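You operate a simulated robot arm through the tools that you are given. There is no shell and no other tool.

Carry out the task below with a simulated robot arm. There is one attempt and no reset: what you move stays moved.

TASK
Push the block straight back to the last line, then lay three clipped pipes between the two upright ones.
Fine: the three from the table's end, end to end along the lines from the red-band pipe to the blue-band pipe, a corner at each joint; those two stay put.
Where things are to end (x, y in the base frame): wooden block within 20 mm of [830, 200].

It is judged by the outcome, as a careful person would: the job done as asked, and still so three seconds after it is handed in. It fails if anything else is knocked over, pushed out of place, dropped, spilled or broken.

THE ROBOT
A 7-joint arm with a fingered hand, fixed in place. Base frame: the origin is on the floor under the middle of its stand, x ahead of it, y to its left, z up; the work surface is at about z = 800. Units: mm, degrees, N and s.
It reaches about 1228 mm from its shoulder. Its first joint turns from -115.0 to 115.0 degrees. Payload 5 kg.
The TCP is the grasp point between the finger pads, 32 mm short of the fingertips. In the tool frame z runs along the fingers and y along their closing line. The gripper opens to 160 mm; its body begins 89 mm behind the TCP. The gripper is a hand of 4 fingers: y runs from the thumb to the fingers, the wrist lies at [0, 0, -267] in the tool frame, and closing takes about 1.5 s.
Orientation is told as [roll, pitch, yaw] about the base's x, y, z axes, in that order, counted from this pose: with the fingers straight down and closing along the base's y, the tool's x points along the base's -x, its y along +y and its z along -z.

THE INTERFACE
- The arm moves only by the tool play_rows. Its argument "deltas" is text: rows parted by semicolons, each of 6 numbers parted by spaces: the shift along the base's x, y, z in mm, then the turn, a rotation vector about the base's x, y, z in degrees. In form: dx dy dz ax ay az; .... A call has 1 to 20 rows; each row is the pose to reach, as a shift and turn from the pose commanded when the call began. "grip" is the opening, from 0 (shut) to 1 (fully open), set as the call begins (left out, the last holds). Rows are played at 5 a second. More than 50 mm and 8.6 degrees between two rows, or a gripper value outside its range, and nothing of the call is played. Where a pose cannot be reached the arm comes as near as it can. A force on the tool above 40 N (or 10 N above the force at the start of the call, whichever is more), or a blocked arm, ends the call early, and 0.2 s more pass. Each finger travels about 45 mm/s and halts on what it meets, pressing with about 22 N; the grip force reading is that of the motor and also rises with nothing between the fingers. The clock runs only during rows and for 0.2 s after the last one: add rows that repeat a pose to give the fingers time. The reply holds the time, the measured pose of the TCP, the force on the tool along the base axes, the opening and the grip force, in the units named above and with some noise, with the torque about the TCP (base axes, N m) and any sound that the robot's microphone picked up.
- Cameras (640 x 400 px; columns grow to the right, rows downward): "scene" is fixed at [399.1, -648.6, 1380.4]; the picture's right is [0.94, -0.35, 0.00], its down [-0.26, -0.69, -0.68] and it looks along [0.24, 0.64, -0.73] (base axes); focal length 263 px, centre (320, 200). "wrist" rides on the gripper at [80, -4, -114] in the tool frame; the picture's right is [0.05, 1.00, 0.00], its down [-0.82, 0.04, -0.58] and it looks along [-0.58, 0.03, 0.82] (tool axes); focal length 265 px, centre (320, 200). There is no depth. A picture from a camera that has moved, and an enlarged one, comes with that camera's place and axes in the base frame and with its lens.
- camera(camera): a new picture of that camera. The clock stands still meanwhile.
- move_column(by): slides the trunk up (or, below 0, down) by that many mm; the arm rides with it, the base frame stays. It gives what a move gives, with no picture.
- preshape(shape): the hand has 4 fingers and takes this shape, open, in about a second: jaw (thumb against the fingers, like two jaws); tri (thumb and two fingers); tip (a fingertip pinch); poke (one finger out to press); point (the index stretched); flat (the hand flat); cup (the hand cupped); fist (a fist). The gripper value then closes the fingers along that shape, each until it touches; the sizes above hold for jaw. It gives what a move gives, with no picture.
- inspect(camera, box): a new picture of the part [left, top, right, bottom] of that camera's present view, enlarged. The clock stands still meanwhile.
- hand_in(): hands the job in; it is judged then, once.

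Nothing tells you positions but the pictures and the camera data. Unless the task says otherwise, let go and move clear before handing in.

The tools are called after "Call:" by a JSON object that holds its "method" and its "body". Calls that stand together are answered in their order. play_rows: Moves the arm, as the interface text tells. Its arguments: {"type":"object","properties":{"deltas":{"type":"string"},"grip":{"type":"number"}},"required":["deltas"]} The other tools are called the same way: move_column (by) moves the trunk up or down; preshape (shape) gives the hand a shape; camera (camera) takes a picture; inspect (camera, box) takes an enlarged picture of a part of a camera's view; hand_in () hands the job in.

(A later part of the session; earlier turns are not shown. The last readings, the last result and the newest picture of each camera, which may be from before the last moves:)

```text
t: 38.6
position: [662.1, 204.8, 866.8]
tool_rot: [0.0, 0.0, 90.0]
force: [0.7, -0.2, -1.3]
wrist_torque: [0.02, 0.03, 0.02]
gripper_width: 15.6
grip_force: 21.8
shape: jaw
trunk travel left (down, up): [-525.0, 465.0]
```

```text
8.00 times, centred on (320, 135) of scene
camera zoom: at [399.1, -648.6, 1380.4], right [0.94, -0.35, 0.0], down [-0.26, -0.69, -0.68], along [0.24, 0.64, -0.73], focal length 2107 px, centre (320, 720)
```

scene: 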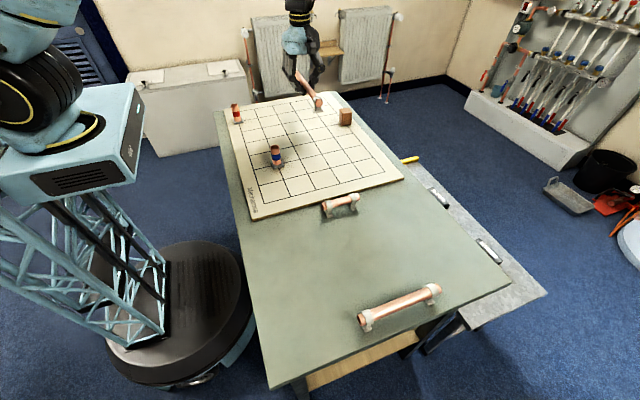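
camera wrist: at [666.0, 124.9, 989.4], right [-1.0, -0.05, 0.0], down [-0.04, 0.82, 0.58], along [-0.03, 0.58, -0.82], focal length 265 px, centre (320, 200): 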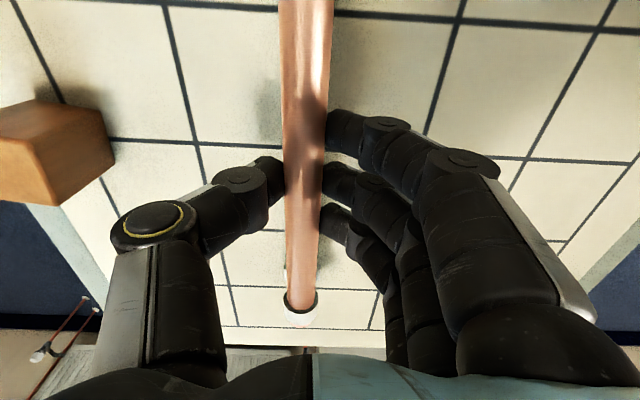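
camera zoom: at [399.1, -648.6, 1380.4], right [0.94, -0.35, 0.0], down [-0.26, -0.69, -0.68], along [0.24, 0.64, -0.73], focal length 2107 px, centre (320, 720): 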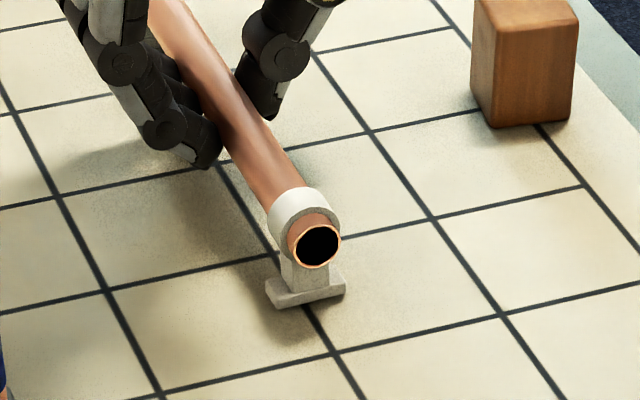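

There is still a small gap, so I'll continue down in millimetre steps while watching the force.

Call:
{"method": "play_rows", "body": {"deltas": "0 0 -1 0 0 0; 0 0 -1 0 0 0; 0 0 -2 0 0 0; 0 0 -2 0 0 0"}}

Call:
{"method": "inspect", "body": {"camera": "scene", "box": [290, 120, 340, 152]}}

```text
t: 39.6
position: [661.8, 205.6, 865.2]
tool_rot: [0.0, 0.1, 90.0]
force: [-0.6, 0.9, -2.4]
wrist_torque: [0.01, 0.04, -0.02]
gripper_width: 15.8
grip_force: 22.2
shape: jaw
trunk travel left (down, up): [-525.0, 465.0]
```

```text
12.50 times, centred on (315, 136) of scene
camera zoom: at [399.1, -648.6, 1380.4], right [0.94, -0.35, 0.0], down [-0.26, -0.69, -0.68], along [0.24, 0.64, -0.73], focal length 3292 px, centre (382, 1000)
```

zoom: 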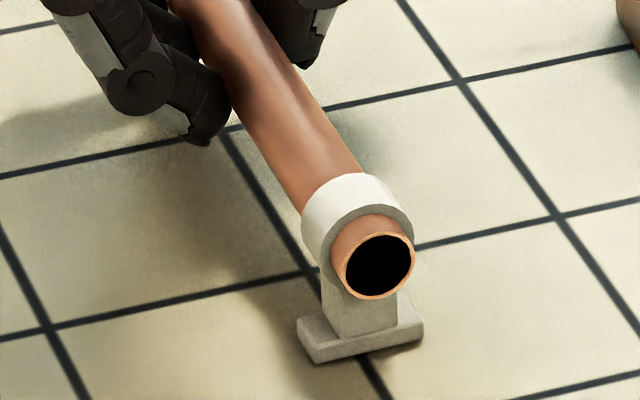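

The foot is almost touching. I'll go two more millimetres.

Call:
{"method": "play_rows", "body": {"deltas": "0 0 -0.5 0 0 0; 0 0 -1 0 0 0; 0 0 -1.5 0 0 0; 0 0 -1.5 0 0 0"}}

Call:
{"method": "inspect", "body": {"camera": "scene", "box": [290, 120, 340, 152]}}

```text
t: 40.6
position: [662.6, 204.7, 862.9]
tool_rot: [-0.1, 0.0, 90.0]
force: [3.0, -0.6, 5.0]
wrist_torque: [-0.02, -0.02, 0.01]
gripper_width: 15.7
grip_force: 22.0
shape: jaw
trunk travel left (down, up): [-525.0, 465.0]
```

```text
12.50 times, centred on (315, 136) of scene
camera zoom: at [399.1, -648.6, 1380.4], right [0.94, -0.35, 0.0], down [-0.26, -0.69, -0.68], along [0.24, 0.64, -0.73], focal length 3292 px, centre (382, 1000)
```

zoom: 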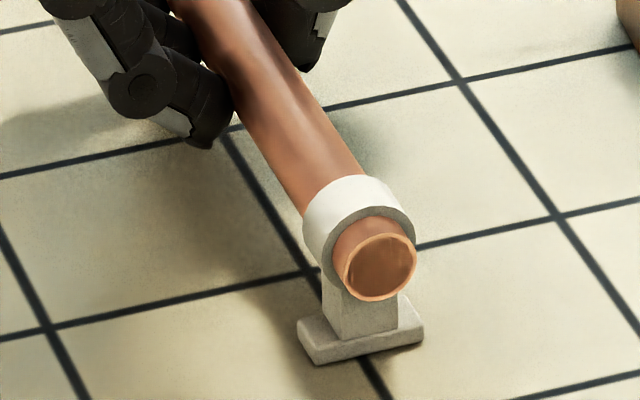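

The feet are in contact (about 7 N net). I'll release the long pipe gently and lift straight away.

Call:
{"method": "play_rows", "body": {"deltas": "0 0 0.5 0 0 0; 0 0 0.5 0 0 0; 0 0 0.5 0 0 0; 0 0 0.5 0 0 0; 0 0 0.5 0 0 0; 0 0 0.5 0 0 0; 0 0 0.5 0 0 0", "grip": 0.4}}

Call:
{"method": "camera", "body": {"camera": "wrist"}}

Call:
{"method": "inspect", "body": {"camera": "scene", "box": [260, 80, 360, 152]}}

```text
t: 42.2
position: [662.1, 204.5, 863.2]
tool_rot: [0.0, 0.0, 89.9]
force: [-0.1, -0.1, 0.1]
wrist_torque: [0.02, -0.01, 0.0]
gripper_width: 63.1
grip_force: 0.2
shape: jaw
trunk travel left (down, up): [-525.0, 465.0]
```

```text
taken
camera wrist: at [666.0, 124.9, 977.6], right [-1.0, -0.05, 0.0], down [-0.04, 0.82, 0.58], along [-0.03, 0.58, -0.82], focal length 265 px, centre (320, 200)
```

wrist: 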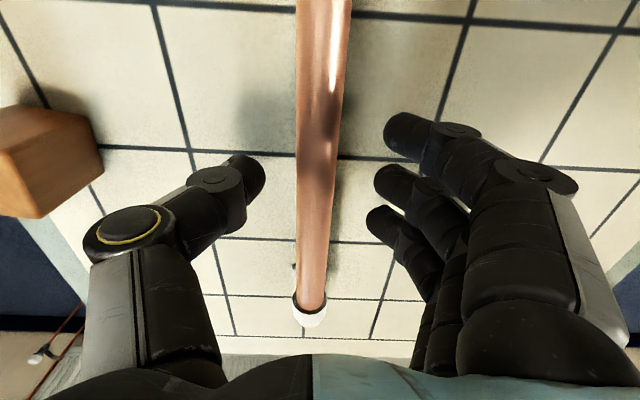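

```text
5.56 times, centred on (310, 116) of scene
camera zoom: at [399.1, -648.6, 1380.4], right [0.94, -0.35, 0.0], down [-0.26, -0.69, -0.68], along [0.24, 0.64, -0.73], focal length 1463 px, centre (376, 667)
```

zoom: 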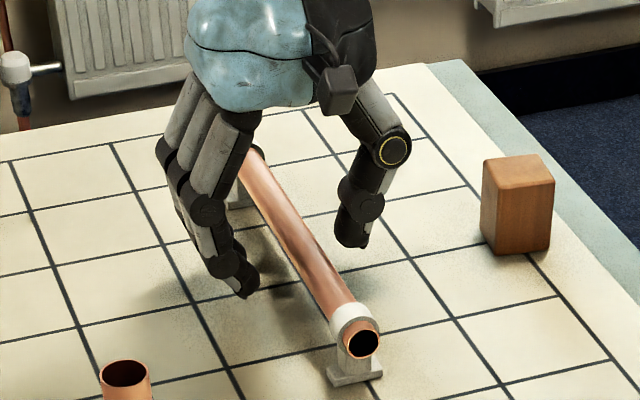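

On release the pipe was nudged about 6 mm toward -x because it was off-centre in the hand, so it is now at x ≈ 664. I'll regrip it centred, lift it 3 mm, shift it over to the line and set it down again.

Call:
{"method": "play_rows", "body": {"deltas": "1 0 0 0 0 0; 2 0 0 0 0 0; 2 0 0 0 0 0"}}

Call:
{"method": "play_rows", "body": {"deltas": "0 0 0 0 0 0; 0 0 0 0 0 0; 0 0 0 0 0 0; 0 0 0 0 0 0; 0 0 0 0 0 0; 0 0 0 0 0 0; 0 0 0 0 0 0; 0 0 0 0 0 0", "grip": 0}}

Call:
{"method": "camera", "body": {"camera": "wrist"}}

```text
t: 43.0
position: [665.1, 205.9, 862.5]
tool_rot: [0.0, 0.0, 90.0]
force: [-0.5, 0.2, -1.1]
wrist_torque: [0.0, 0.0, -0.02]
gripper_width: 63.1
grip_force: 0.0
shape: jaw
trunk travel left (down, up): [-525.0, 465.0]
```

```text
t: 44.8
position: [664.9, 205.4, 862.4]
tool_rot: [0.1, 0.0, 90.0]
force: [0.7, 0.3, -1.1]
wrist_torque: [0.02, -0.02, -0.01]
gripper_width: 15.4
grip_force: 22.4
shape: jaw
trunk travel left (down, up): [-525.0, 465.0]
```

```text
taken
camera wrist: at [668.0, 124.8, 977.5], right [-1.0, -0.05, 0.0], down [-0.04, 0.82, 0.58], along [-0.03, 0.58, -0.82], focal length 265 px, centre (320, 200)
```

wrist: 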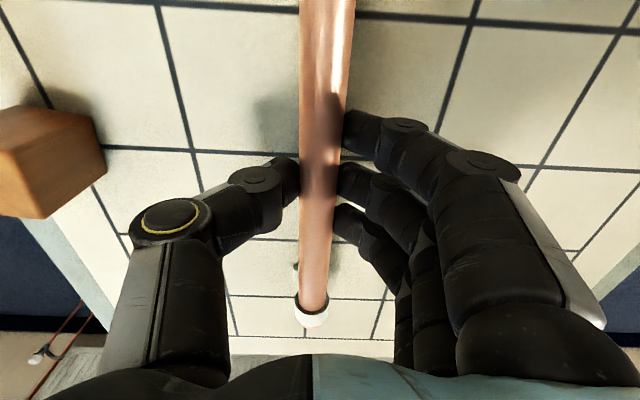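

It's now held centred at x ≈ 664. Lifting slightly, shifting +6 mm and setting it down.

Call:
{"method": "play_rows", "body": {"deltas": "0 0 2 0 0 0; 0 0 4 0 0 0; 2 0 4 0 0 0; 4 0 4 0 0 0; 6.2 0 4 0 0 0; 6.2 0 4 0 0 0; 6.2 0 2.5 0 0 0; 6.2 0 1.5 0 0 0; 6.2 0 0.5 0 0 0; 6.2 0 0 0 0 0; 6.2 0 0 0 0 0"}}

Call:
{"method": "inspect", "body": {"camera": "scene", "box": [280, 110, 360, 160]}}

```text
t: 47.2
position: [669.7, 205.8, 863.9]
tool_rot: [0.0, 0.1, 90.0]
force: [0.4, -0.3, -1.3]
wrist_torque: [-0.05, -0.01, -0.01]
gripper_width: 15.4
grip_force: 22.0
shape: jaw
trunk travel left (down, up): [-525.0, 465.0]
```

```text
8.00 times, centred on (320, 135) of scene
camera zoom: at [399.1, -648.6, 1380.4], right [0.94, -0.35, 0.0], down [-0.26, -0.69, -0.68], along [0.24, 0.64, -0.73], focal length 2107 px, centre (320, 720)
```

zoom: 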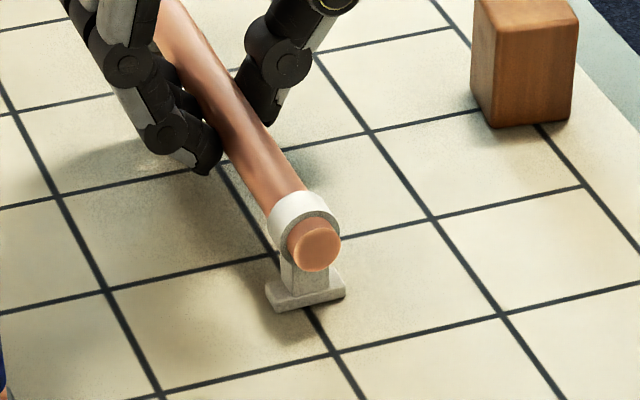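

I'll settle it the last millimetre, confirm contact and then open.

Call:
{"method": "play_rows", "body": {"deltas": "0 0 -0.5 0 0 0; 0 0 -0.8 0 0 0; 0 0 -0.8 0 0 0"}}

Call:
{"method": "play_rows", "body": {"deltas": "0 0 0.3 0 0 0; 0 0 0.3 0 0 0; 0 0 0.3 0 0 0; 0 0 0.3 0 0 0; 0 0 0.3 0 0 0; 0 0 0.3 0 0 0; 0 0 0.3 0 0 0", "grip": 0.4}}

Call:
{"method": "camera", "body": {"camera": "wrist"}}

Call:
{"method": "inspect", "body": {"camera": "scene", "box": [280, 110, 360, 160]}}

```text
t: 48.0
position: [671.2, 205.2, 862.4]
tool_rot: [-0.1, 0.1, 89.9]
force: [1.7, 0.1, 1.8]
wrist_torque: [-0.01, -0.03, -0.02]
gripper_width: 15.1
grip_force: 22.1
shape: jaw
trunk travel left (down, up): [-525.0, 465.0]
```

```text
t: 49.6
position: [670.7, 204.8, 862.4]
tool_rot: [-0.1, 0.0, 90.0]
force: [-0.6, 0.1, -0.6]
wrist_torque: [-0.01, -0.01, -0.02]
gripper_width: 63.4
grip_force: 0.0
shape: jaw
trunk travel left (down, up): [-525.0, 465.0]
```

```text
taken
camera wrist: at [674.3, 125.0, 977.0], right [-1.0, -0.05, 0.0], down [-0.04, 0.82, 0.58], along [-0.03, 0.58, -0.82], focal length 265 px, centre (320, 200)
```

wrist: 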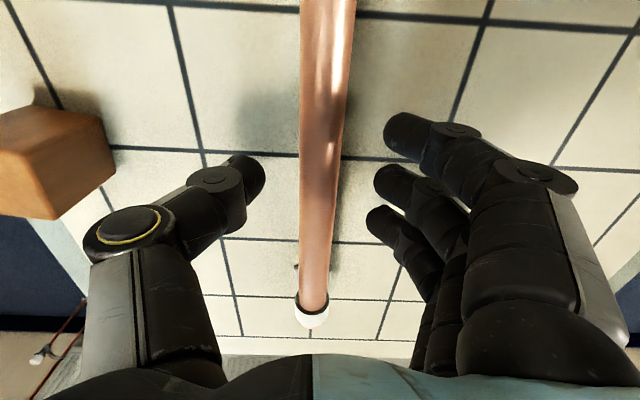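

```text
8.00 times, centred on (320, 135) of scene
camera zoom: at [399.1, -648.6, 1380.4], right [0.94, -0.35, 0.0], down [-0.26, -0.69, -0.68], along [0.24, 0.64, -0.73], focal length 2107 px, centre (320, 720)
```

zoom: 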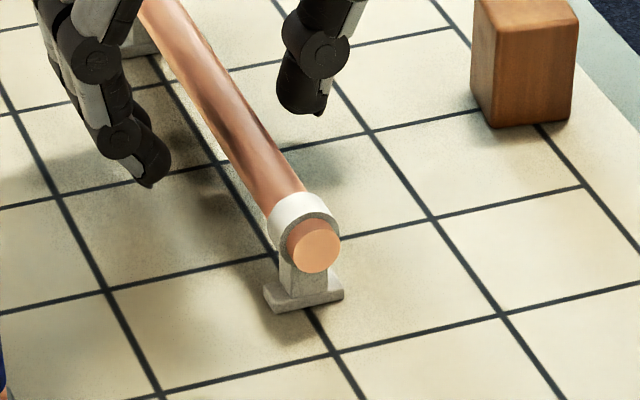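

The long pipe is set at x ≈ 670. I'll lift clear and go to the medium pipe at about (630, -510).

Call:
{"method": "play_rows", "body": {"deltas": "0 0 45 0 0 0; 0 0 90 0 0 0; 0 0 138 0 0 0; -2 -42 138 0 0 -5.3; -5 -84 138 0 0 -10.6; -7 -126 138 0 0 -15.9; -9 -168 138 0 0 -21.2; -12 -210 138 0 0 -26.5; -14 -252 138 0 0 -31.8; -16 -294 138 0 0 -37.1; -19 -336 138 0 0 -42.4; -21 -378 138 0 0 -47.6; -23 -420 138 0 0 -52.9; -26 -462 138 0 0 -58.2; -28 -504 138 0 0 -63.5; -30 -546 138 0 0 -68.8; -33 -588 138 0 0 -74.1; -35 -630 138 0 0 -79.4; -38 -672 138 0 0 -84.7; -40 -715 110 0 0 -90"}}

Call:
{"method": "camera", "body": {"camera": "wrist"}}

Call:
{"method": "inspect", "body": {"camera": "scene", "box": [210, 70, 410, 195]}}

```text
refused: row 20 steps farther than a row can; nothing moved
```

```text
taken
camera wrist: at [674.3, 125.0, 977.0], right [-1.0, -0.05, 0.0], down [-0.04, 0.82, 0.58], along [-0.03, 0.58, -0.82], focal length 265 px, centre (320, 200)
```

wrist: 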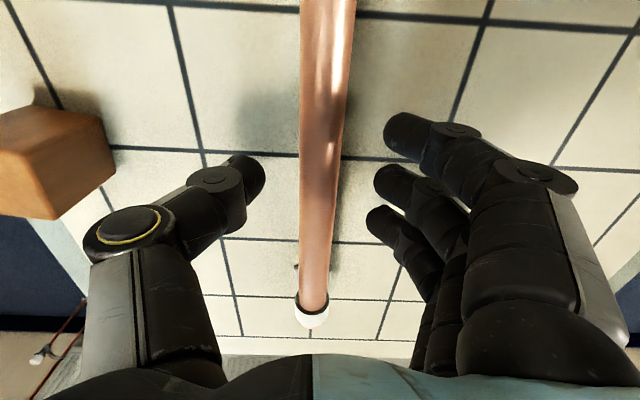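

```text
3.20 times, centred on (310, 132) of scene
camera zoom: at [399.1, -648.6, 1380.4], right [0.94, -0.35, 0.0], down [-0.26, -0.69, -0.68], along [0.24, 0.64, -0.73], focal length 843 px, centre (352, 416)
```

zoom: 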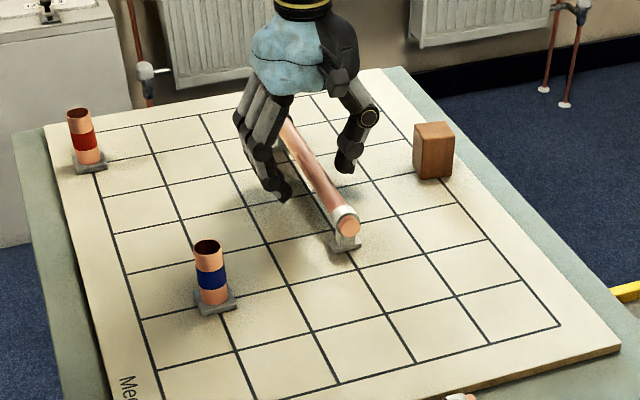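

The last step was too long and was refused, so nothing moved. I'll resend it with a shorter final row.

Call:
{"method": "play_rows", "body": {"deltas": "0 0 45 0 0 0; 0 0 90 0 0 0; 0 0 138 0 0 0; -2 -42 138 0 0 -5.3; -5 -84 138 0 0 -10.6; -7 -126 138 0 0 -15.9; -9 -168 138 0 0 -21.2; -12 -210 138 0 0 -26.5; -14 -252 138 0 0 -31.8; -16 -294 138 0 0 -37.1; -19 -336 138 0 0 -42.4; -21 -378 138 0 0 -47.6; -23 -420 138 0 0 -52.9; -26 -462 138 0 0 -58.2; -28 -504 138 0 0 -63.5; -30 -546 138 0 0 -68.8; -33 -588 138 0 0 -74.1; -35 -630 138 0 0 -79.4; -38 -672 138 0 0 -84.7; -40 -715 138 0 0 -90"}}

Call:
{"method": "camera", "body": {"camera": "wrist"}}

Call:
{"method": "inspect", "body": {"camera": "scene", "box": [210, 70, 410, 195]}}

```text
t: 53.8
position: [629.7, -512.0, 999.7]
tool_rot: [0.0, 0.0, -0.1]
force: [0.6, -0.8, 0.0]
wrist_torque: [-0.01, 0.01, 0.01]
gripper_width: 63.6
grip_force: 0.1
shape: jaw
trunk travel left (down, up): [-525.0, 465.0]
```

```text
taken
camera wrist: at [549.6, -515.2, 1114.7], right [-0.05, 1.0, 0.0], down [0.82, 0.04, 0.58], along [0.58, 0.03, -0.82], focal length 265 px, centre (320, 200)
```

wrist: 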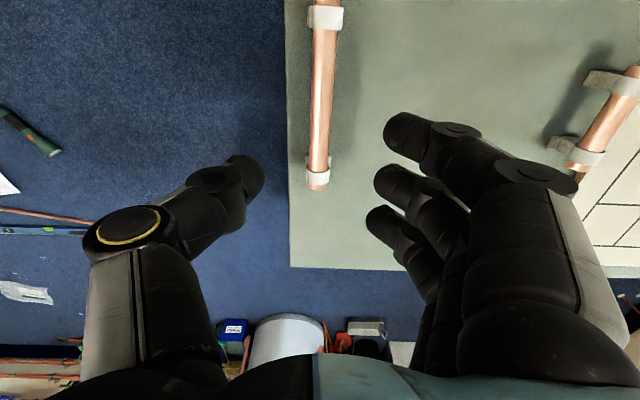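

```text
3.20 times, centred on (310, 132) of scene
camera zoom: at [399.1, -648.6, 1380.4], right [0.94, -0.35, 0.0], down [-0.26, -0.69, -0.68], along [0.24, 0.64, -0.73], focal length 843 px, centre (352, 416)
```

zoom: 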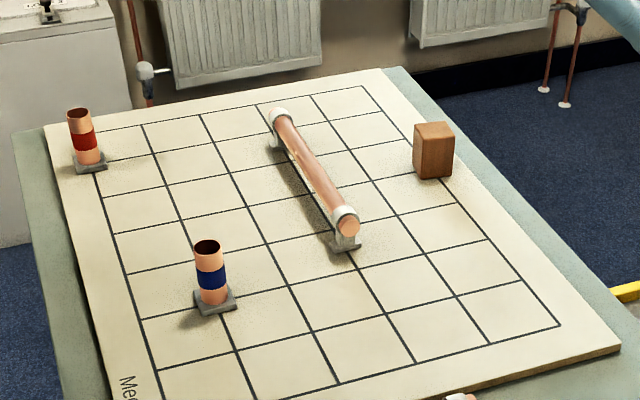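

The long pipe is standing well on its line. Now I'll descend onto the medium pipe, centred at y ≈ -509.6.

Call:
{"method": "play_rows", "body": {"deltas": "0.5 1.6 -30 0 0 0; 0.5 1.6 -60 0 0 0; 0.5 1.6 -90 0 0 0; 0.5 1.6 -115 0 0 0; 0.5 1.6 -130 0 0 0; 0.5 1.6 -140 0 0 0; 0.5 1.6 -147 0 0 0; 0.5 1.6 -150 0 0 0; 0.5 1.6 -150 0 0 0"}}

Call:
{"method": "camera", "body": {"camera": "wrist"}}

Call:
{"method": "inspect", "body": {"camera": "scene", "box": [340, 230, 450, 330]}}

```text
t: 55.8
position: [631.0, -507.7, 851.0]
tool_rot: [-0.1, 0.1, 0.0]
force: [0.2, 0.0, -1.2]
wrist_torque: [-0.03, -0.01, 0.01]
gripper_width: 63.6
grip_force: 0.1
shape: jaw
trunk travel left (down, up): [-525.0, 465.0]
```

```text
taken
camera wrist: at [550.4, -512.7, 965.0], right [-0.05, 1.0, 0.0], down [0.82, 0.04, 0.58], along [0.58, 0.03, -0.82], focal length 265 px, centre (320, 200)
```

wrist: 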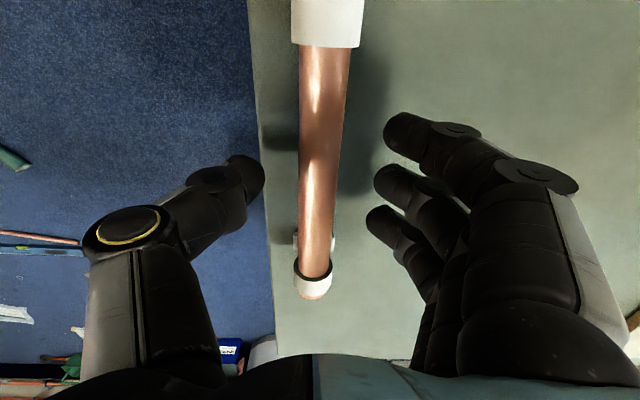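

```text
4.00 times, centred on (395, 280) of scene
camera zoom: at [399.1, -648.6, 1380.4], right [0.94, -0.35, 0.0], down [-0.26, -0.69, -0.68], along [0.24, 0.64, -0.73], focal length 1054 px, centre (20, -120)
```

zoom: 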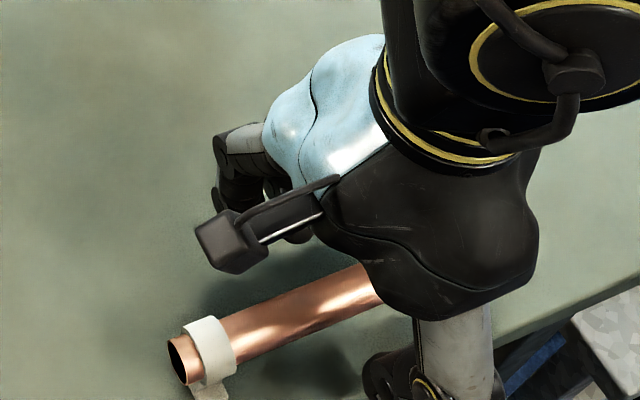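

The pipe is centred in the hand within 1 mm both ways. Closing.

Call:
{"method": "play_rows", "body": {"deltas": "0 -0.7 -2 0 0 0; 0 -0.7 -2 0 0 0; 0 -0.7 -2 0 0 0; 0 -0.7 -2 0 0 0; 0 -0.7 -2 0 0 0; 0 -0.7 -2 0 0 0; 0 -0.7 -2 0 0 0; 0 -0.7 -2 0 0 0; 0 -0.7 -2 0 0 0", "grip": 0}}

Call:
{"method": "camera", "body": {"camera": "wrist"}}

```text
t: 57.8
position: [630.1, -510.0, 848.2]
tool_rot: [0.0, 0.0, 0.0]
force: [-0.1, 0.4, 0.0]
wrist_torque: [-0.03, 0.01, 0.01]
gripper_width: 13.5
grip_force: 22.4
shape: jaw
trunk travel left (down, up): [-525.0, 465.0]
```

```text
taken
camera wrist: at [550.1, -513.2, 962.9], right [-0.05, 1.0, 0.0], down [0.82, 0.04, 0.58], along [0.58, 0.03, -0.82], focal length 265 px, centre (320, 200)
```

wrist: 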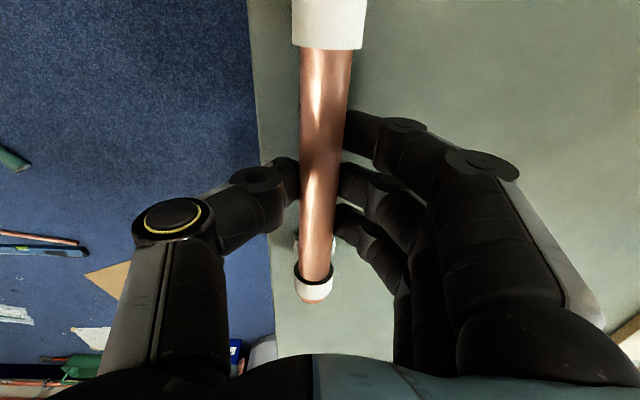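

It's gripped well. Lifting and carrying the medium pipe high toward (550, 365).

Call:
{"method": "play_rows", "body": {"deltas": "0 0 5 0 0 0; 0 0 15 0 0 0; 0 0 40 0 0 0; 0 0 80 0 0 0; 0 0 120 0 0 0; 0 10 150 0 0 0; 0 35 155 0 0 0; -2 75 155 0 0 0; -5 115 155 0 0 0; -8 160 155 0 0 0; -11 205 155 0 0 0; -14 250 155 0 0 0; -17 295 155 0 0 0; -20 340 155 0 0 0; -23 385 155 0 0 0; -26 430 155 0 0 0; -29 470 155 0 0 0; -31 495 155 0 0 0; -31 505 155 0 0 0; -31 505 155 0 0 0"}}

Call:
{"method": "camera", "body": {"camera": "wrist"}}

```text
t: 62.0
position: [600.1, -4.3, 1003.5]
tool_rot: [0.0, 0.0, 0.0]
force: [-0.2, 0.1, -1.7]
wrist_torque: [0.01, -0.01, 0.01]
gripper_width: 13.4
grip_force: 22.1
shape: jaw
trunk travel left (down, up): [-525.0, 465.0]
```

```text
taken
camera wrist: at [519.3, -7.9, 1118.3], right [-0.05, 1.0, 0.0], down [0.82, 0.04, 0.58], along [0.58, 0.03, -0.82], focal length 265 px, centre (320, 200)
```

wrist: 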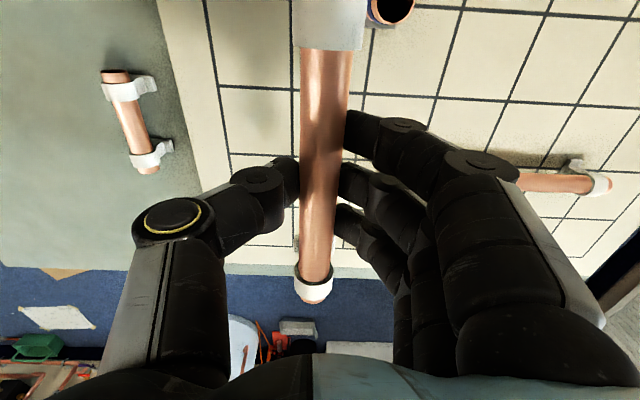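

The medium pipe is steady. Continuing to above its target at (550, 365).

Call:
{"method": "play_rows", "body": {"deltas": "-5 35 0 0 0 0; -11 78 0 0 0 0; -17 121 0 0 0 0; -23 164 0 0 0 0; -29 207 0 0 0 0; -35 250 0 0 0 0; -41 293 0 0 0 0; -46 333 0 0 0 0; -49 360 0 0 0 0; -49.3 369 0 0 0 0; -49.3 369 0 0 0 0; -49.3 369 -40 0 0 0; -49.3 369 -80 0 0 0; -49.3 369 -110 0 0 0; -49.3 369 -125 0 0 0; -49.3 369 -132 0 0 0; -49.3 369 -132 0 0 0"}}

Call:
{"method": "camera", "body": {"camera": "wrist"}}

Call:
{"method": "inspect", "body": {"camera": "scene", "box": [210, 50, 370, 150]}}

```text
t: 65.6
position: [549.1, 365.2, 872.7]
tool_rot: [-0.1, 0.0, 0.0]
force: [0.3, -0.6, -1.4]
wrist_torque: [-0.01, -0.02, 0.0]
gripper_width: 13.6
grip_force: 22.5
shape: jaw
trunk travel left (down, up): [-525.0, 465.0]
```

```text
taken
camera wrist: at [470.1, 361.5, 986.2], right [-0.05, 1.0, 0.0], down [0.82, 0.04, 0.58], along [0.58, 0.03, -0.82], focal length 265 px, centre (320, 200)
```

wrist: 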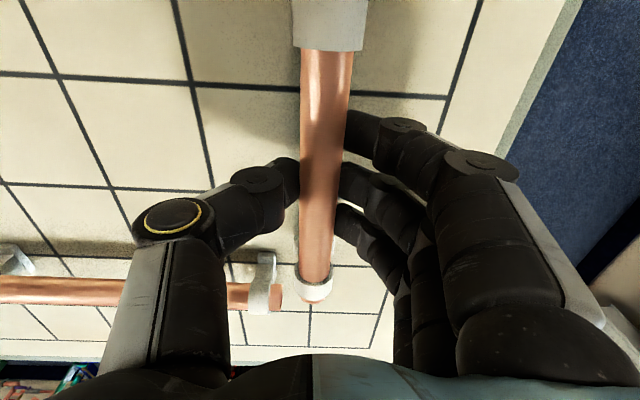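

```text
4.00 times, centred on (290, 100) of scene
camera zoom: at [399.1, -648.6, 1380.4], right [0.94, -0.35, 0.0], down [-0.26, -0.69, -0.68], along [0.24, 0.64, -0.73], focal length 1054 px, centre (440, 600)
```

zoom: 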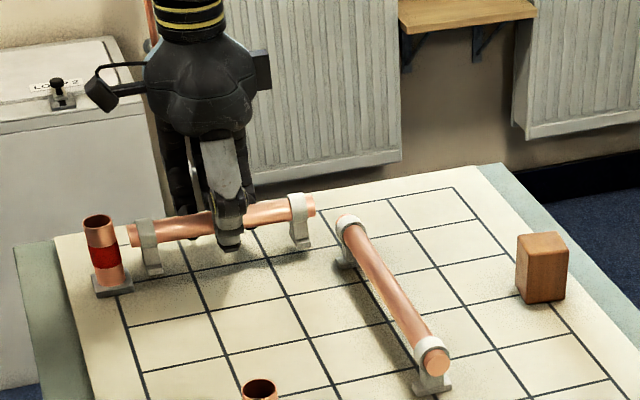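

The alignment looks right, and the long pipe's end reads as y ≈ 339, as intended. Lowering the medium pipe in small steps.

Call:
{"method": "play_rows", "body": {"deltas": "0 0 -3 0 0 0; 0 0 -6 0 0 0; 0 0 -8 0 0 0; 0 0 -9.5 0 0 0; 0 0 -10.5 0 0 0; 0 0 -10.5 0 0 0"}}

Call:
{"method": "inspect", "body": {"camera": "scene", "box": [220, 85, 320, 147]}}

```text
t: 67.0
position: [550.1, 365.1, 861.3]
tool_rot: [0.0, 0.0, 0.0]
force: [0.3, 0.1, -0.7]
wrist_torque: [0.0, 0.03, 0.01]
gripper_width: 13.6
grip_force: 22.1
shape: jaw
trunk travel left (down, up): [-525.0, 465.0]
```

```text
6.40 times, centred on (270, 116) of scene
camera zoom: at [399.1, -648.6, 1380.4], right [0.94, -0.35, 0.0], down [-0.26, -0.69, -0.68], along [0.24, 0.64, -0.73], focal length 1686 px, centre (640, 738)
```

zoom: 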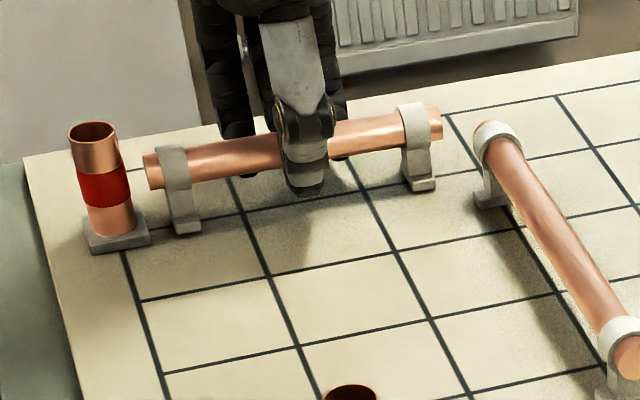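

Nearly down. I'll step lower until contact.

Call:
{"method": "play_rows", "body": {"deltas": "0 0 -0.5 0 0 0; 0 0 -1 0 0 0; 0 0 -1 0 0 0"}}

```text
t: 67.8
position: [550.0, 364.7, 859.7]
tool_rot: [0.0, 0.0, -0.1]
force: [-0.7, 0.9, -1.3]
wrist_torque: [0.01, -0.02, 0.03]
gripper_width: 13.4
grip_force: 21.9
shape: jaw
trunk travel left (down, up): [-525.0, 465.0]
```

No contact yet, so I'll go a little lower.

Call:
{"method": "play_rows", "body": {"deltas": "0 0 -0.5 0 0 0; 0 0 -1 0 0 0; 0 0 -1 0 0 0"}}

```text
t: 68.6
position: [551.0, 366.1, 860.0]
tool_rot: [0.0, -0.1, -0.1]
force: [0.4, 0.3, -0.3]
wrist_torque: [-0.03, 0.02, 0.03]
gripper_width: 13.3
grip_force: 21.7
shape: jaw
trunk travel left (down, up): [-525.0, 465.0]
```

Contact may just be starting. I'll go another 0.8 mm and check.

Call:
{"method": "play_rows", "body": {"deltas": "0 0 -0.4 0 0 0; 0 0 -0.8 0 0 0; 0 0 -0.8 0 0 0"}}

Call:
{"method": "inspect", "body": {"camera": "scene", "box": [220, 90, 300, 140]}}

```text
t: 69.4
position: [550.6, 365.2, 858.0]
tool_rot: [0.0, 0.0, 0.1]
force: [-0.5, -1.4, 3.0]
wrist_torque: [-0.04, 0.02, -0.02]
gripper_width: 13.9
grip_force: 22.1
shape: jaw
trunk travel left (down, up): [-525.0, 465.0]
```

```text
8.00 times, centred on (260, 115) of scene
camera zoom: at [399.1, -648.6, 1380.4], right [0.94, -0.35, 0.0], down [-0.26, -0.69, -0.68], along [0.24, 0.64, -0.73], focal length 2107 px, centre (800, 880)
```

zoom: 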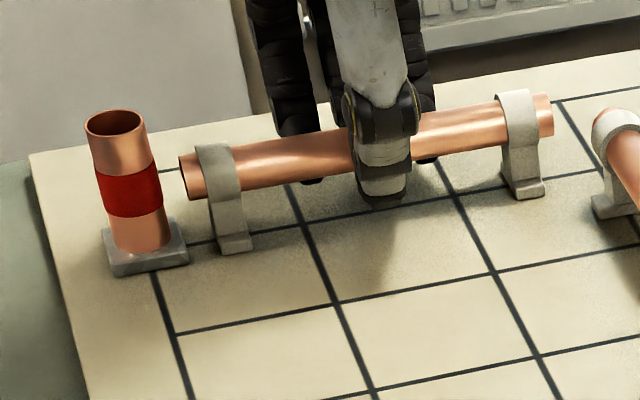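

Contact is confirmed. Releasing the medium pipe.

Call:
{"method": "play_rows", "body": {"deltas": "0 0 0.3 0 0 0; 0 0 0.3 0 0 0; 0 0 0.3 0 0 0; 0 0 0.3 0 0 0; 0 0 0.3 0 0 0; 0 0 0.3 0 0 0; 0 0 0.3 0 0 0", "grip": 0.4}}

Call:
{"method": "camera", "body": {"camera": "wrist"}}

Call:
{"method": "inspect", "body": {"camera": "scene", "box": [220, 85, 320, 147]}}

```text
t: 71.0
position: [550.7, 364.6, 858.1]
tool_rot: [0.0, 0.0, 0.0]
force: [0.9, -0.3, 0.3]
wrist_torque: [-0.06, 0.02, 0.02]
gripper_width: 63.2
grip_force: 0.0
shape: jaw
trunk travel left (down, up): [-525.0, 465.0]
```

```text
taken
camera wrist: at [470.3, 361.1, 973.1], right [-0.05, 1.0, 0.0], down [0.82, 0.04, 0.58], along [0.58, 0.03, -0.82], focal length 265 px, centre (320, 200)
```

wrist: 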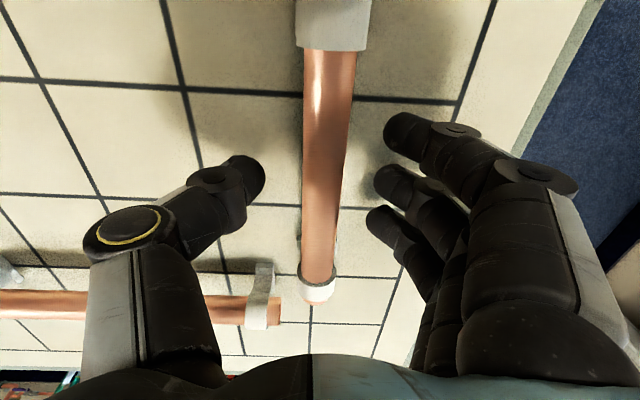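

```text
6.40 times, centred on (270, 116) of scene
camera zoom: at [399.1, -648.6, 1380.4], right [0.94, -0.35, 0.0], down [-0.26, -0.69, -0.68], along [0.24, 0.64, -0.73], focal length 1686 px, centre (640, 738)
```

zoom: 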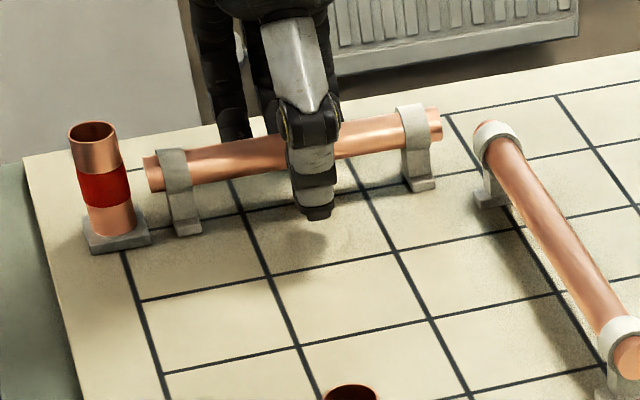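

The medium pipe sits at y ≈ 366, centred on x = 550. I'll lift clear and move to the short pipe at about (630, -204).

Call:
{"method": "play_rows", "body": {"deltas": "0 0 20 0 0 0; 0 0 60 0 0 0; 0 0 105 0 0 0; 0 0 142 0 0 0; 5 -40 142 0 0 0; 11 -82 142 0 0 0; 17 -124 142 0 0 0; 23 -166 142 0 0 0; 29 -208 142 0 0 0; 35 -250 142 0 0 0; 41 -292 142 0 0 0; 47 -334 142 0 0 0; 53 -376 142 0 0 0; 59 -418 142 0 0 0; 65 -460 142 0 0 0; 71 -502 142 0 0 0; 76 -540 142 0 0 0; 79.7 -569.5 142 0 0 0; 79.7 -569.5 142 0 0 0", "grip": 0.36}}

Call:
{"method": "camera", "body": {"camera": "wrist"}}

Call:
{"method": "inspect", "body": {"camera": "scene", "box": [220, 70, 420, 195]}}

```text
t: 75.0
position: [631.1, -205.5, 1001.6]
tool_rot: [0.0, 0.0, 0.0]
force: [-0.7, 0.1, 0.4]
wrist_torque: [-0.01, 0.02, -0.02]
gripper_width: 58.0
grip_force: 0.0
shape: jaw
trunk travel left (down, up): [-525.0, 465.0]
```

```text
taken
camera wrist: at [550.4, -209.0, 1114.7], right [-0.05, 1.0, 0.0], down [0.82, 0.04, 0.58], along [0.58, 0.03, -0.82], focal length 265 px, centre (320, 200)
```

wrist: 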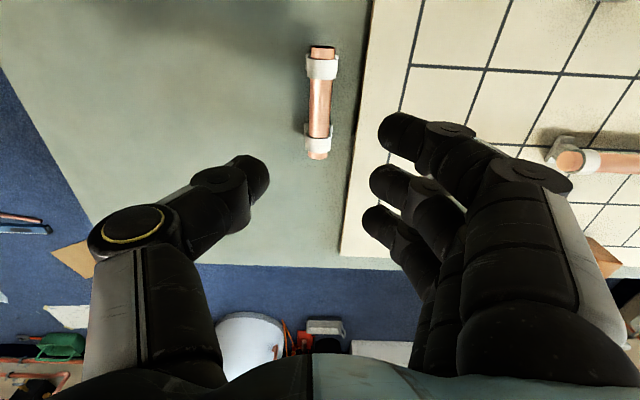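

```text
3.20 times, centred on (320, 132) of scene
camera zoom: at [399.1, -648.6, 1380.4], right [0.94, -0.35, 0.0], down [-0.26, -0.69, -0.68], along [0.24, 0.64, -0.73], focal length 843 px, centre (320, 416)
```

zoom: 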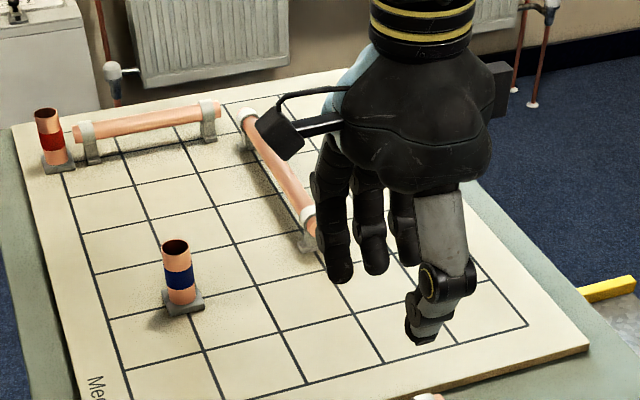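

Call:
{"method": "inspect", "body": {"camera": "wrist", "box": [240, 20, 400, 120]}}

Call:
{"method": "inspect", "body": {"camera": "wrist", "box": [250, 80, 410, 180]}}

```text
4.00 times, centred on (320, 70) of wrist
camera zoom: at [550.4, -209.0, 1114.7], right [-0.05, 1.0, 0.0], down [0.82, 0.04, 0.58], along [0.58, 0.03, -0.82], focal length 1062 px, centre (320, 720)
```

zoom: 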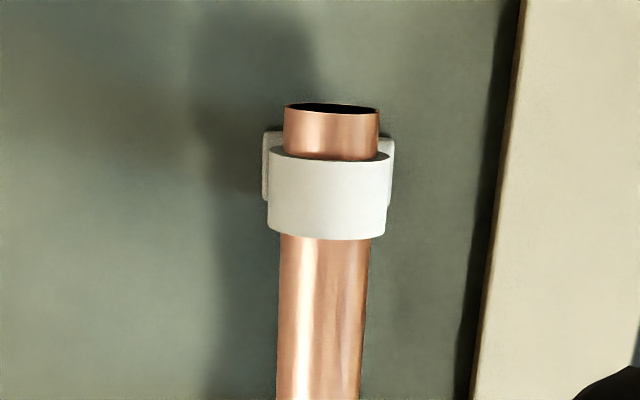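

```text
4.00 times, centred on (330, 130) of wrist
camera zoom: at [550.4, -209.0, 1114.7], right [-0.05, 1.0, 0.0], down [0.82, 0.04, 0.58], along [0.58, 0.03, -0.82], focal length 1062 px, centre (280, 480)
```

zoom: 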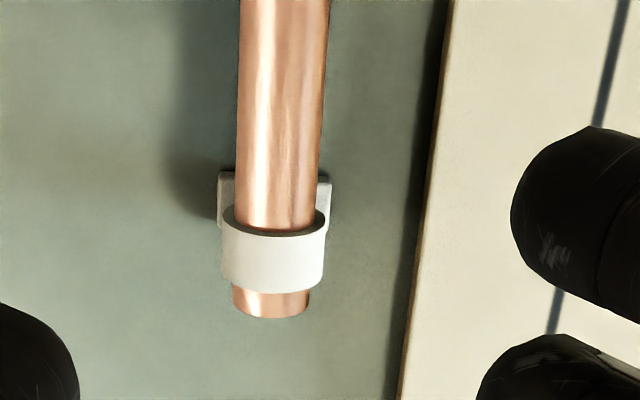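

The short pipe is at (629.8, -204.6), 107 mm long, with the board edge 45 mm away on the finger side. I'll narrow the opening and keep the fingertips just above board level as I descend.

Call:
{"method": "play_rows", "body": {"deltas": "-0.5 0.4 -30 0 0 0; -0.5 0.4 -60 0 0 0; -0.5 0.4 -90 0 0 0; -0.5 0.4 -110 0 0 0; -0.5 0.4 -125 0 0 0; -0.5 0.4 -133 0 0 0; -0.5 0.4 -133 0 0 0", "grip": 0.31}}

Call:
{"method": "camera", "body": {"camera": "wrist"}}

Call:
{"method": "inspect", "body": {"camera": "scene", "box": [290, 150, 400, 230]}}

```text
t: 76.6
position: [629.8, -204.5, 868.5]
tool_rot: [0.0, 0.0, 0.0]
force: [-0.3, -0.2, 0.3]
wrist_torque: [-0.04, 0.02, 0.0]
gripper_width: 50.1
grip_force: 0.1
shape: jaw
trunk travel left (down, up): [-525.0, 465.0]
```

```text
taken
camera wrist: at [549.4, -208.0, 981.8], right [-0.05, 1.0, 0.0], down [0.82, 0.04, 0.58], along [0.58, 0.03, -0.82], focal length 265 px, centre (320, 200)
```

wrist: 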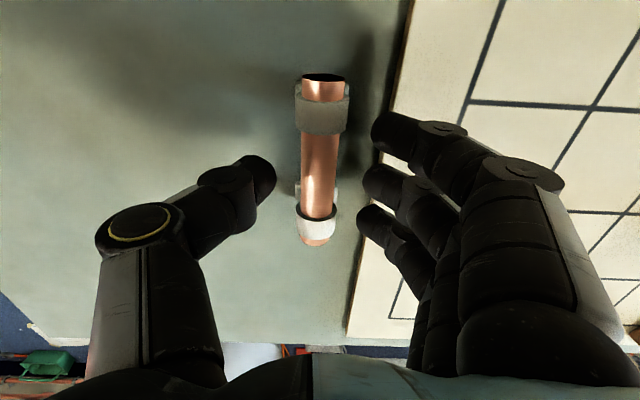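

```text
5.00 times, centred on (345, 190) of scene
camera zoom: at [399.1, -648.6, 1380.4], right [0.94, -0.35, 0.0], down [-0.26, -0.69, -0.68], along [0.24, 0.64, -0.73], focal length 1317 px, centre (195, 250)
```

zoom: 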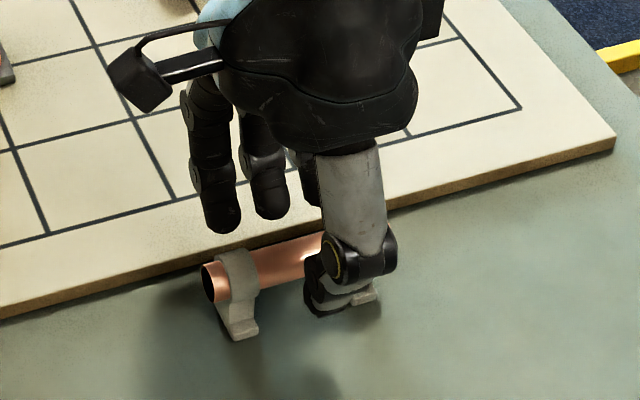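

The hand straddles the short pipe cleanly. Lowering to z ≈ 852 in small steps, then closing.

Call:
{"method": "play_rows", "body": {"deltas": "0 0 -5 0 0 0; 0 0 -9 0 0 0; 0 0 -13 0 0 0; 0 0 -16 0 0 0; 0 0 -16 0 0 0"}}

Call:
{"method": "inspect", "body": {"camera": "scene", "box": [290, 150, 400, 230]}}

Call:
{"method": "camera", "body": {"camera": "wrist"}}

```text
t: 77.8
position: [629.0, -204.7, 852.0]
tool_rot: [0.0, 0.1, 0.1]
force: [-0.2, 0.0, 0.5]
wrist_torque: [0.0, -0.01, -0.03]
gripper_width: 50.0
grip_force: 0.0
shape: jaw
trunk travel left (down, up): [-525.0, 465.0]
```

```text
5.00 times, centred on (345, 190) of scene
camera zoom: at [399.1, -648.6, 1380.4], right [0.94, -0.35, 0.0], down [-0.26, -0.69, -0.68], along [0.24, 0.64, -0.73], focal length 1317 px, centre (195, 250)
```

zoom: 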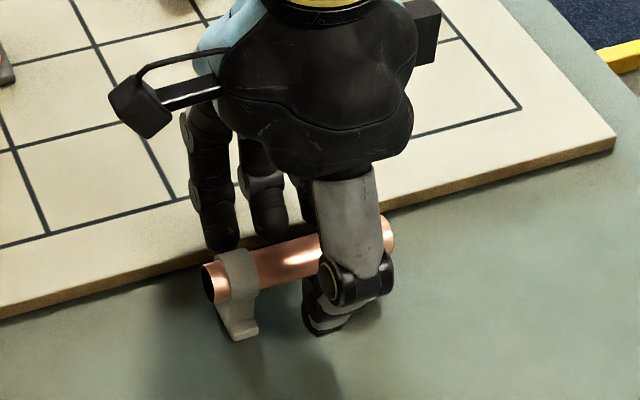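

```text
taken
camera wrist: at [549.1, -208.2, 966.0], right [-0.05, 1.0, 0.0], down [0.82, 0.04, 0.58], along [0.58, 0.03, -0.82], focal length 265 px, centre (320, 200)
```

wrist: 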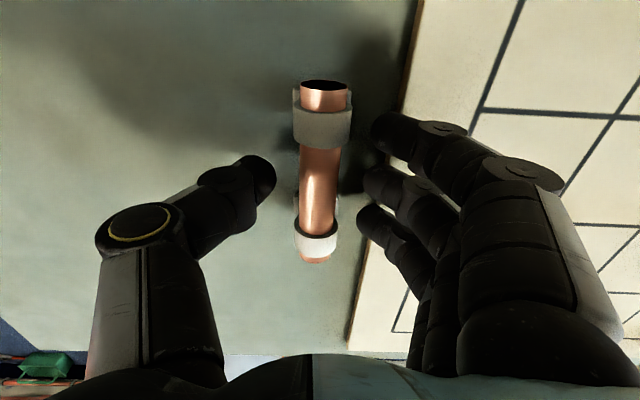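

The outer fingers line up with the clip rings, and the thumb and middle finger with the bare pipe. Closing now.

Call:
{"method": "play_rows", "body": {"deltas": "0 0 0 0 0 0; 0 0 0 0 0 0; 0 0 0 0 0 0; 0 0 0 0 0 0; 0 0 0 0 0 0; 0 0 0 0 0 0; 0 0 0 0 0 0; 0 0 0 0 0 0; 0 0 0 0 0 0", "grip": 0}}

Call:
{"method": "camera", "body": {"camera": "wrist"}}

Call:
{"method": "inspect", "body": {"camera": "scene", "box": [290, 150, 400, 230]}}

```text
t: 79.8
position: [628.9, -204.5, 852.8]
tool_rot: [0.0, -0.1, 0.0]
force: [-0.1, 0.7, -0.1]
wrist_torque: [-0.03, 0.02, 0.0]
gripper_width: 18.2
grip_force: 21.9
shape: jaw
trunk travel left (down, up): [-525.0, 465.0]
```

```text
taken
camera wrist: at [549.1, -208.2, 966.1], right [-0.05, 1.0, 0.0], down [0.82, 0.04, 0.58], along [0.58, 0.03, -0.82], focal length 265 px, centre (320, 200)
```

wrist: 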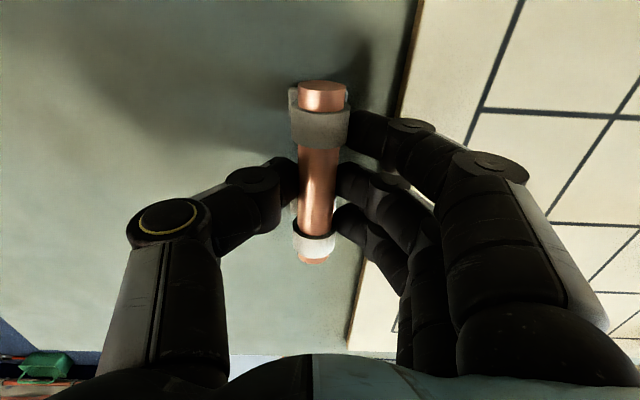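

```text
5.00 times, centred on (345, 190) of scene
camera zoom: at [399.1, -648.6, 1380.4], right [0.94, -0.35, 0.0], down [-0.26, -0.69, -0.68], along [0.24, 0.64, -0.73], focal length 1317 px, centre (195, 250)
```

zoom: 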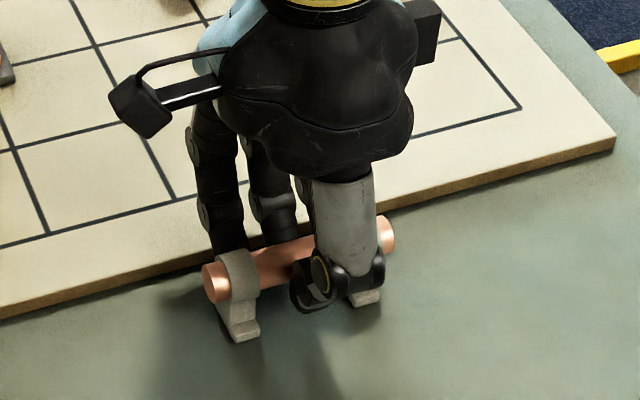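

It's held firmly. Lifting and carrying the short pipe high to above (590, 45).

Call:
{"method": "play_rows", "body": {"deltas": "0 0 5 0 0 0; 0 0 15 0 0 0; 0 0 40 0 0 0; 0 0 80 0 0 0; 0 0 120 0 0 0; 0 0 148 0 0 0; -3 20 150 0 0 0; -9 55 150 0 0 0; -15 95 150 0 0 0; -21 135 150 0 0 0; -27 175 150 0 0 0; -33 210 150 0 0 0; -38 238 150 0 0 0; -39.8 250 150 0 0 0; -39.8 250.2 150 0 0 0; -39.8 250.2 150 0 0 0"}}

Call:
{"method": "camera", "body": {"camera": "wrist"}}

Call:
{"method": "inspect", "body": {"camera": "scene", "box": [230, 60, 390, 180]}}

```text
t: 83.2
position: [587.8, 46.1, 1002.5]
tool_rot: [0.0, 0.0, 0.0]
force: [0.0, 0.2, -0.4]
wrist_torque: [-0.03, 0.01, -0.01]
gripper_width: 18.5
grip_force: 22.0
shape: jaw
trunk travel left (down, up): [-525.0, 465.0]
```

```text
taken
camera wrist: at [508.9, 42.8, 1116.1], right [-0.05, 1.0, 0.0], down [0.82, 0.04, 0.58], along [0.58, 0.03, -0.82], focal length 265 px, centre (320, 200)
```

wrist: 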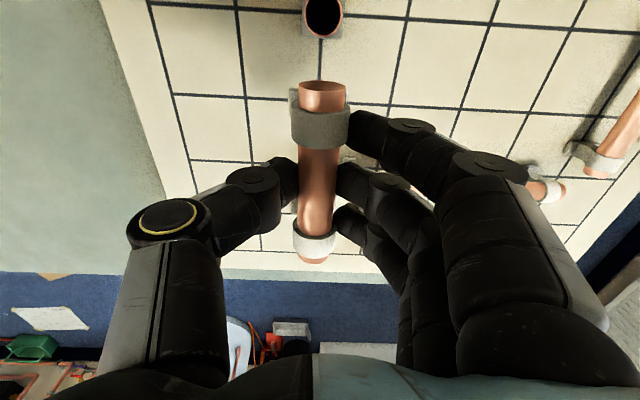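

```text
3.33 times, centred on (310, 120) of scene
camera zoom: at [399.1, -648.6, 1380.4], right [0.94, -0.35, 0.0], down [-0.26, -0.69, -0.68], along [0.24, 0.64, -0.73], focal length 878 px, centre (353, 467)
```

zoom: 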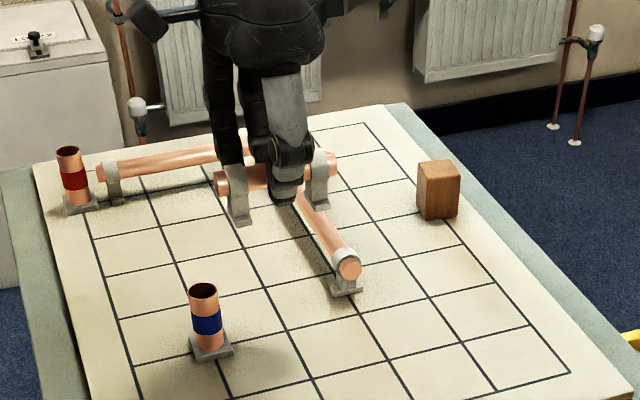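

The short pipe is level and over its spot. Lowering to just above the board beside the blue upright.

Call:
{"method": "play_rows", "body": {"deltas": "0.3 -0.8 -30 0 0 0; 0.3 -0.8 -60 0 0 0; 0.3 -0.8 -85 0 0 0; 0.3 -0.8 -105 0 0 0; 0.3 -0.8 -118 0 0 0; 0.3 -0.8 -126 0 0 0; 0.3 -0.8 -130 0 0 0; 0.3 -0.8 -130 0 0 0"}}

Call:
{"method": "camera", "body": {"camera": "wrist"}}

Call:
{"method": "inspect", "body": {"camera": "scene", "box": [250, 105, 350, 180]}}

```text
t: 85.0
position: [589.7, 44.1, 870.4]
tool_rot: [0.0, 0.0, 0.0]
force: [0.2, 0.2, -1.7]
wrist_torque: [0.0, 0.02, 0.0]
gripper_width: 18.4
grip_force: 21.6
shape: jaw
trunk travel left (down, up): [-525.0, 465.0]
```

```text
taken
camera wrist: at [509.8, 41.3, 986.2], right [-0.05, 1.0, 0.0], down [0.82, 0.04, 0.58], along [0.58, 0.03, -0.82], focal length 265 px, centre (320, 200)
```

wrist: 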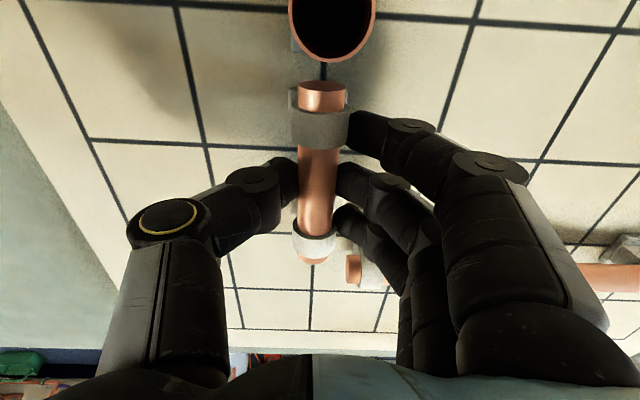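

```text
5.33 times, centred on (300, 142) of scene
camera zoom: at [399.1, -648.6, 1380.4], right [0.94, -0.35, 0.0], down [-0.26, -0.69, -0.68], along [0.24, 0.64, -0.73], focal length 1405 px, centre (427, 507)
```

zoom: 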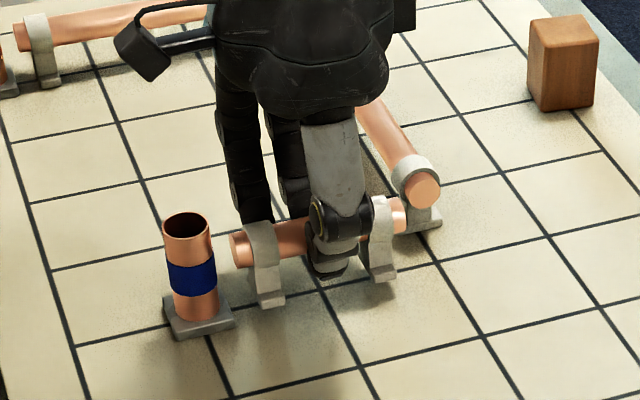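

The placement looks right between the blue upright and the long pipe's end. Lowering in small steps with a 1 mm y correction.

Call:
{"method": "play_rows", "body": {"deltas": "0 1 -3 0 0 0; 0 1 -5.5 0 0 0; 0 1 -7.5 0 0 0; 0 1 -8.5 0 0 0; 0 1 -8.5 0 0 0"}}

Call:
{"method": "play_rows", "body": {"deltas": "0 0 -0.5 0 0 0; 0 0 -1 0 0 0; 0 0 -1 0 0 0"}}

Call:
{"method": "inspect", "body": {"camera": "scene", "box": [265, 120, 345, 170]}}

```text
t: 86.2
position: [588.9, 46.0, 862.4]
tool_rot: [0.0, 0.1, 0.0]
force: [0.0, -1.0, 3.1]
wrist_torque: [0.06, -0.01, -0.02]
gripper_width: 18.3
grip_force: 22.0
shape: jaw
trunk travel left (down, up): [-525.0, 465.0]
```

```text
t: 87.0
position: [589.8, 45.6, 862.9]
tool_rot: [0.1, -0.1, 0.0]
force: [0.6, -1.3, 9.4]
wrist_torque: [0.09, 0.0, -0.02]
gripper_width: 18.6
grip_force: 22.1
shape: jaw
trunk travel left (down, up): [-525.0, 465.0]
```

```text
8.00 times, centred on (305, 145) of scene
camera zoom: at [399.1, -648.6, 1380.4], right [0.94, -0.35, 0.0], down [-0.26, -0.69, -0.68], along [0.24, 0.64, -0.73], focal length 2107 px, centre (440, 640)
```

zoom: 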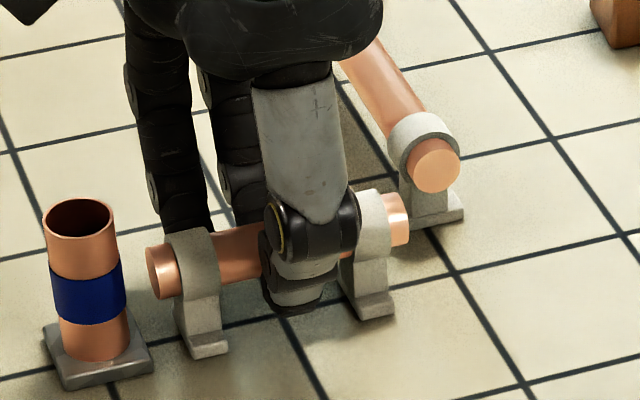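

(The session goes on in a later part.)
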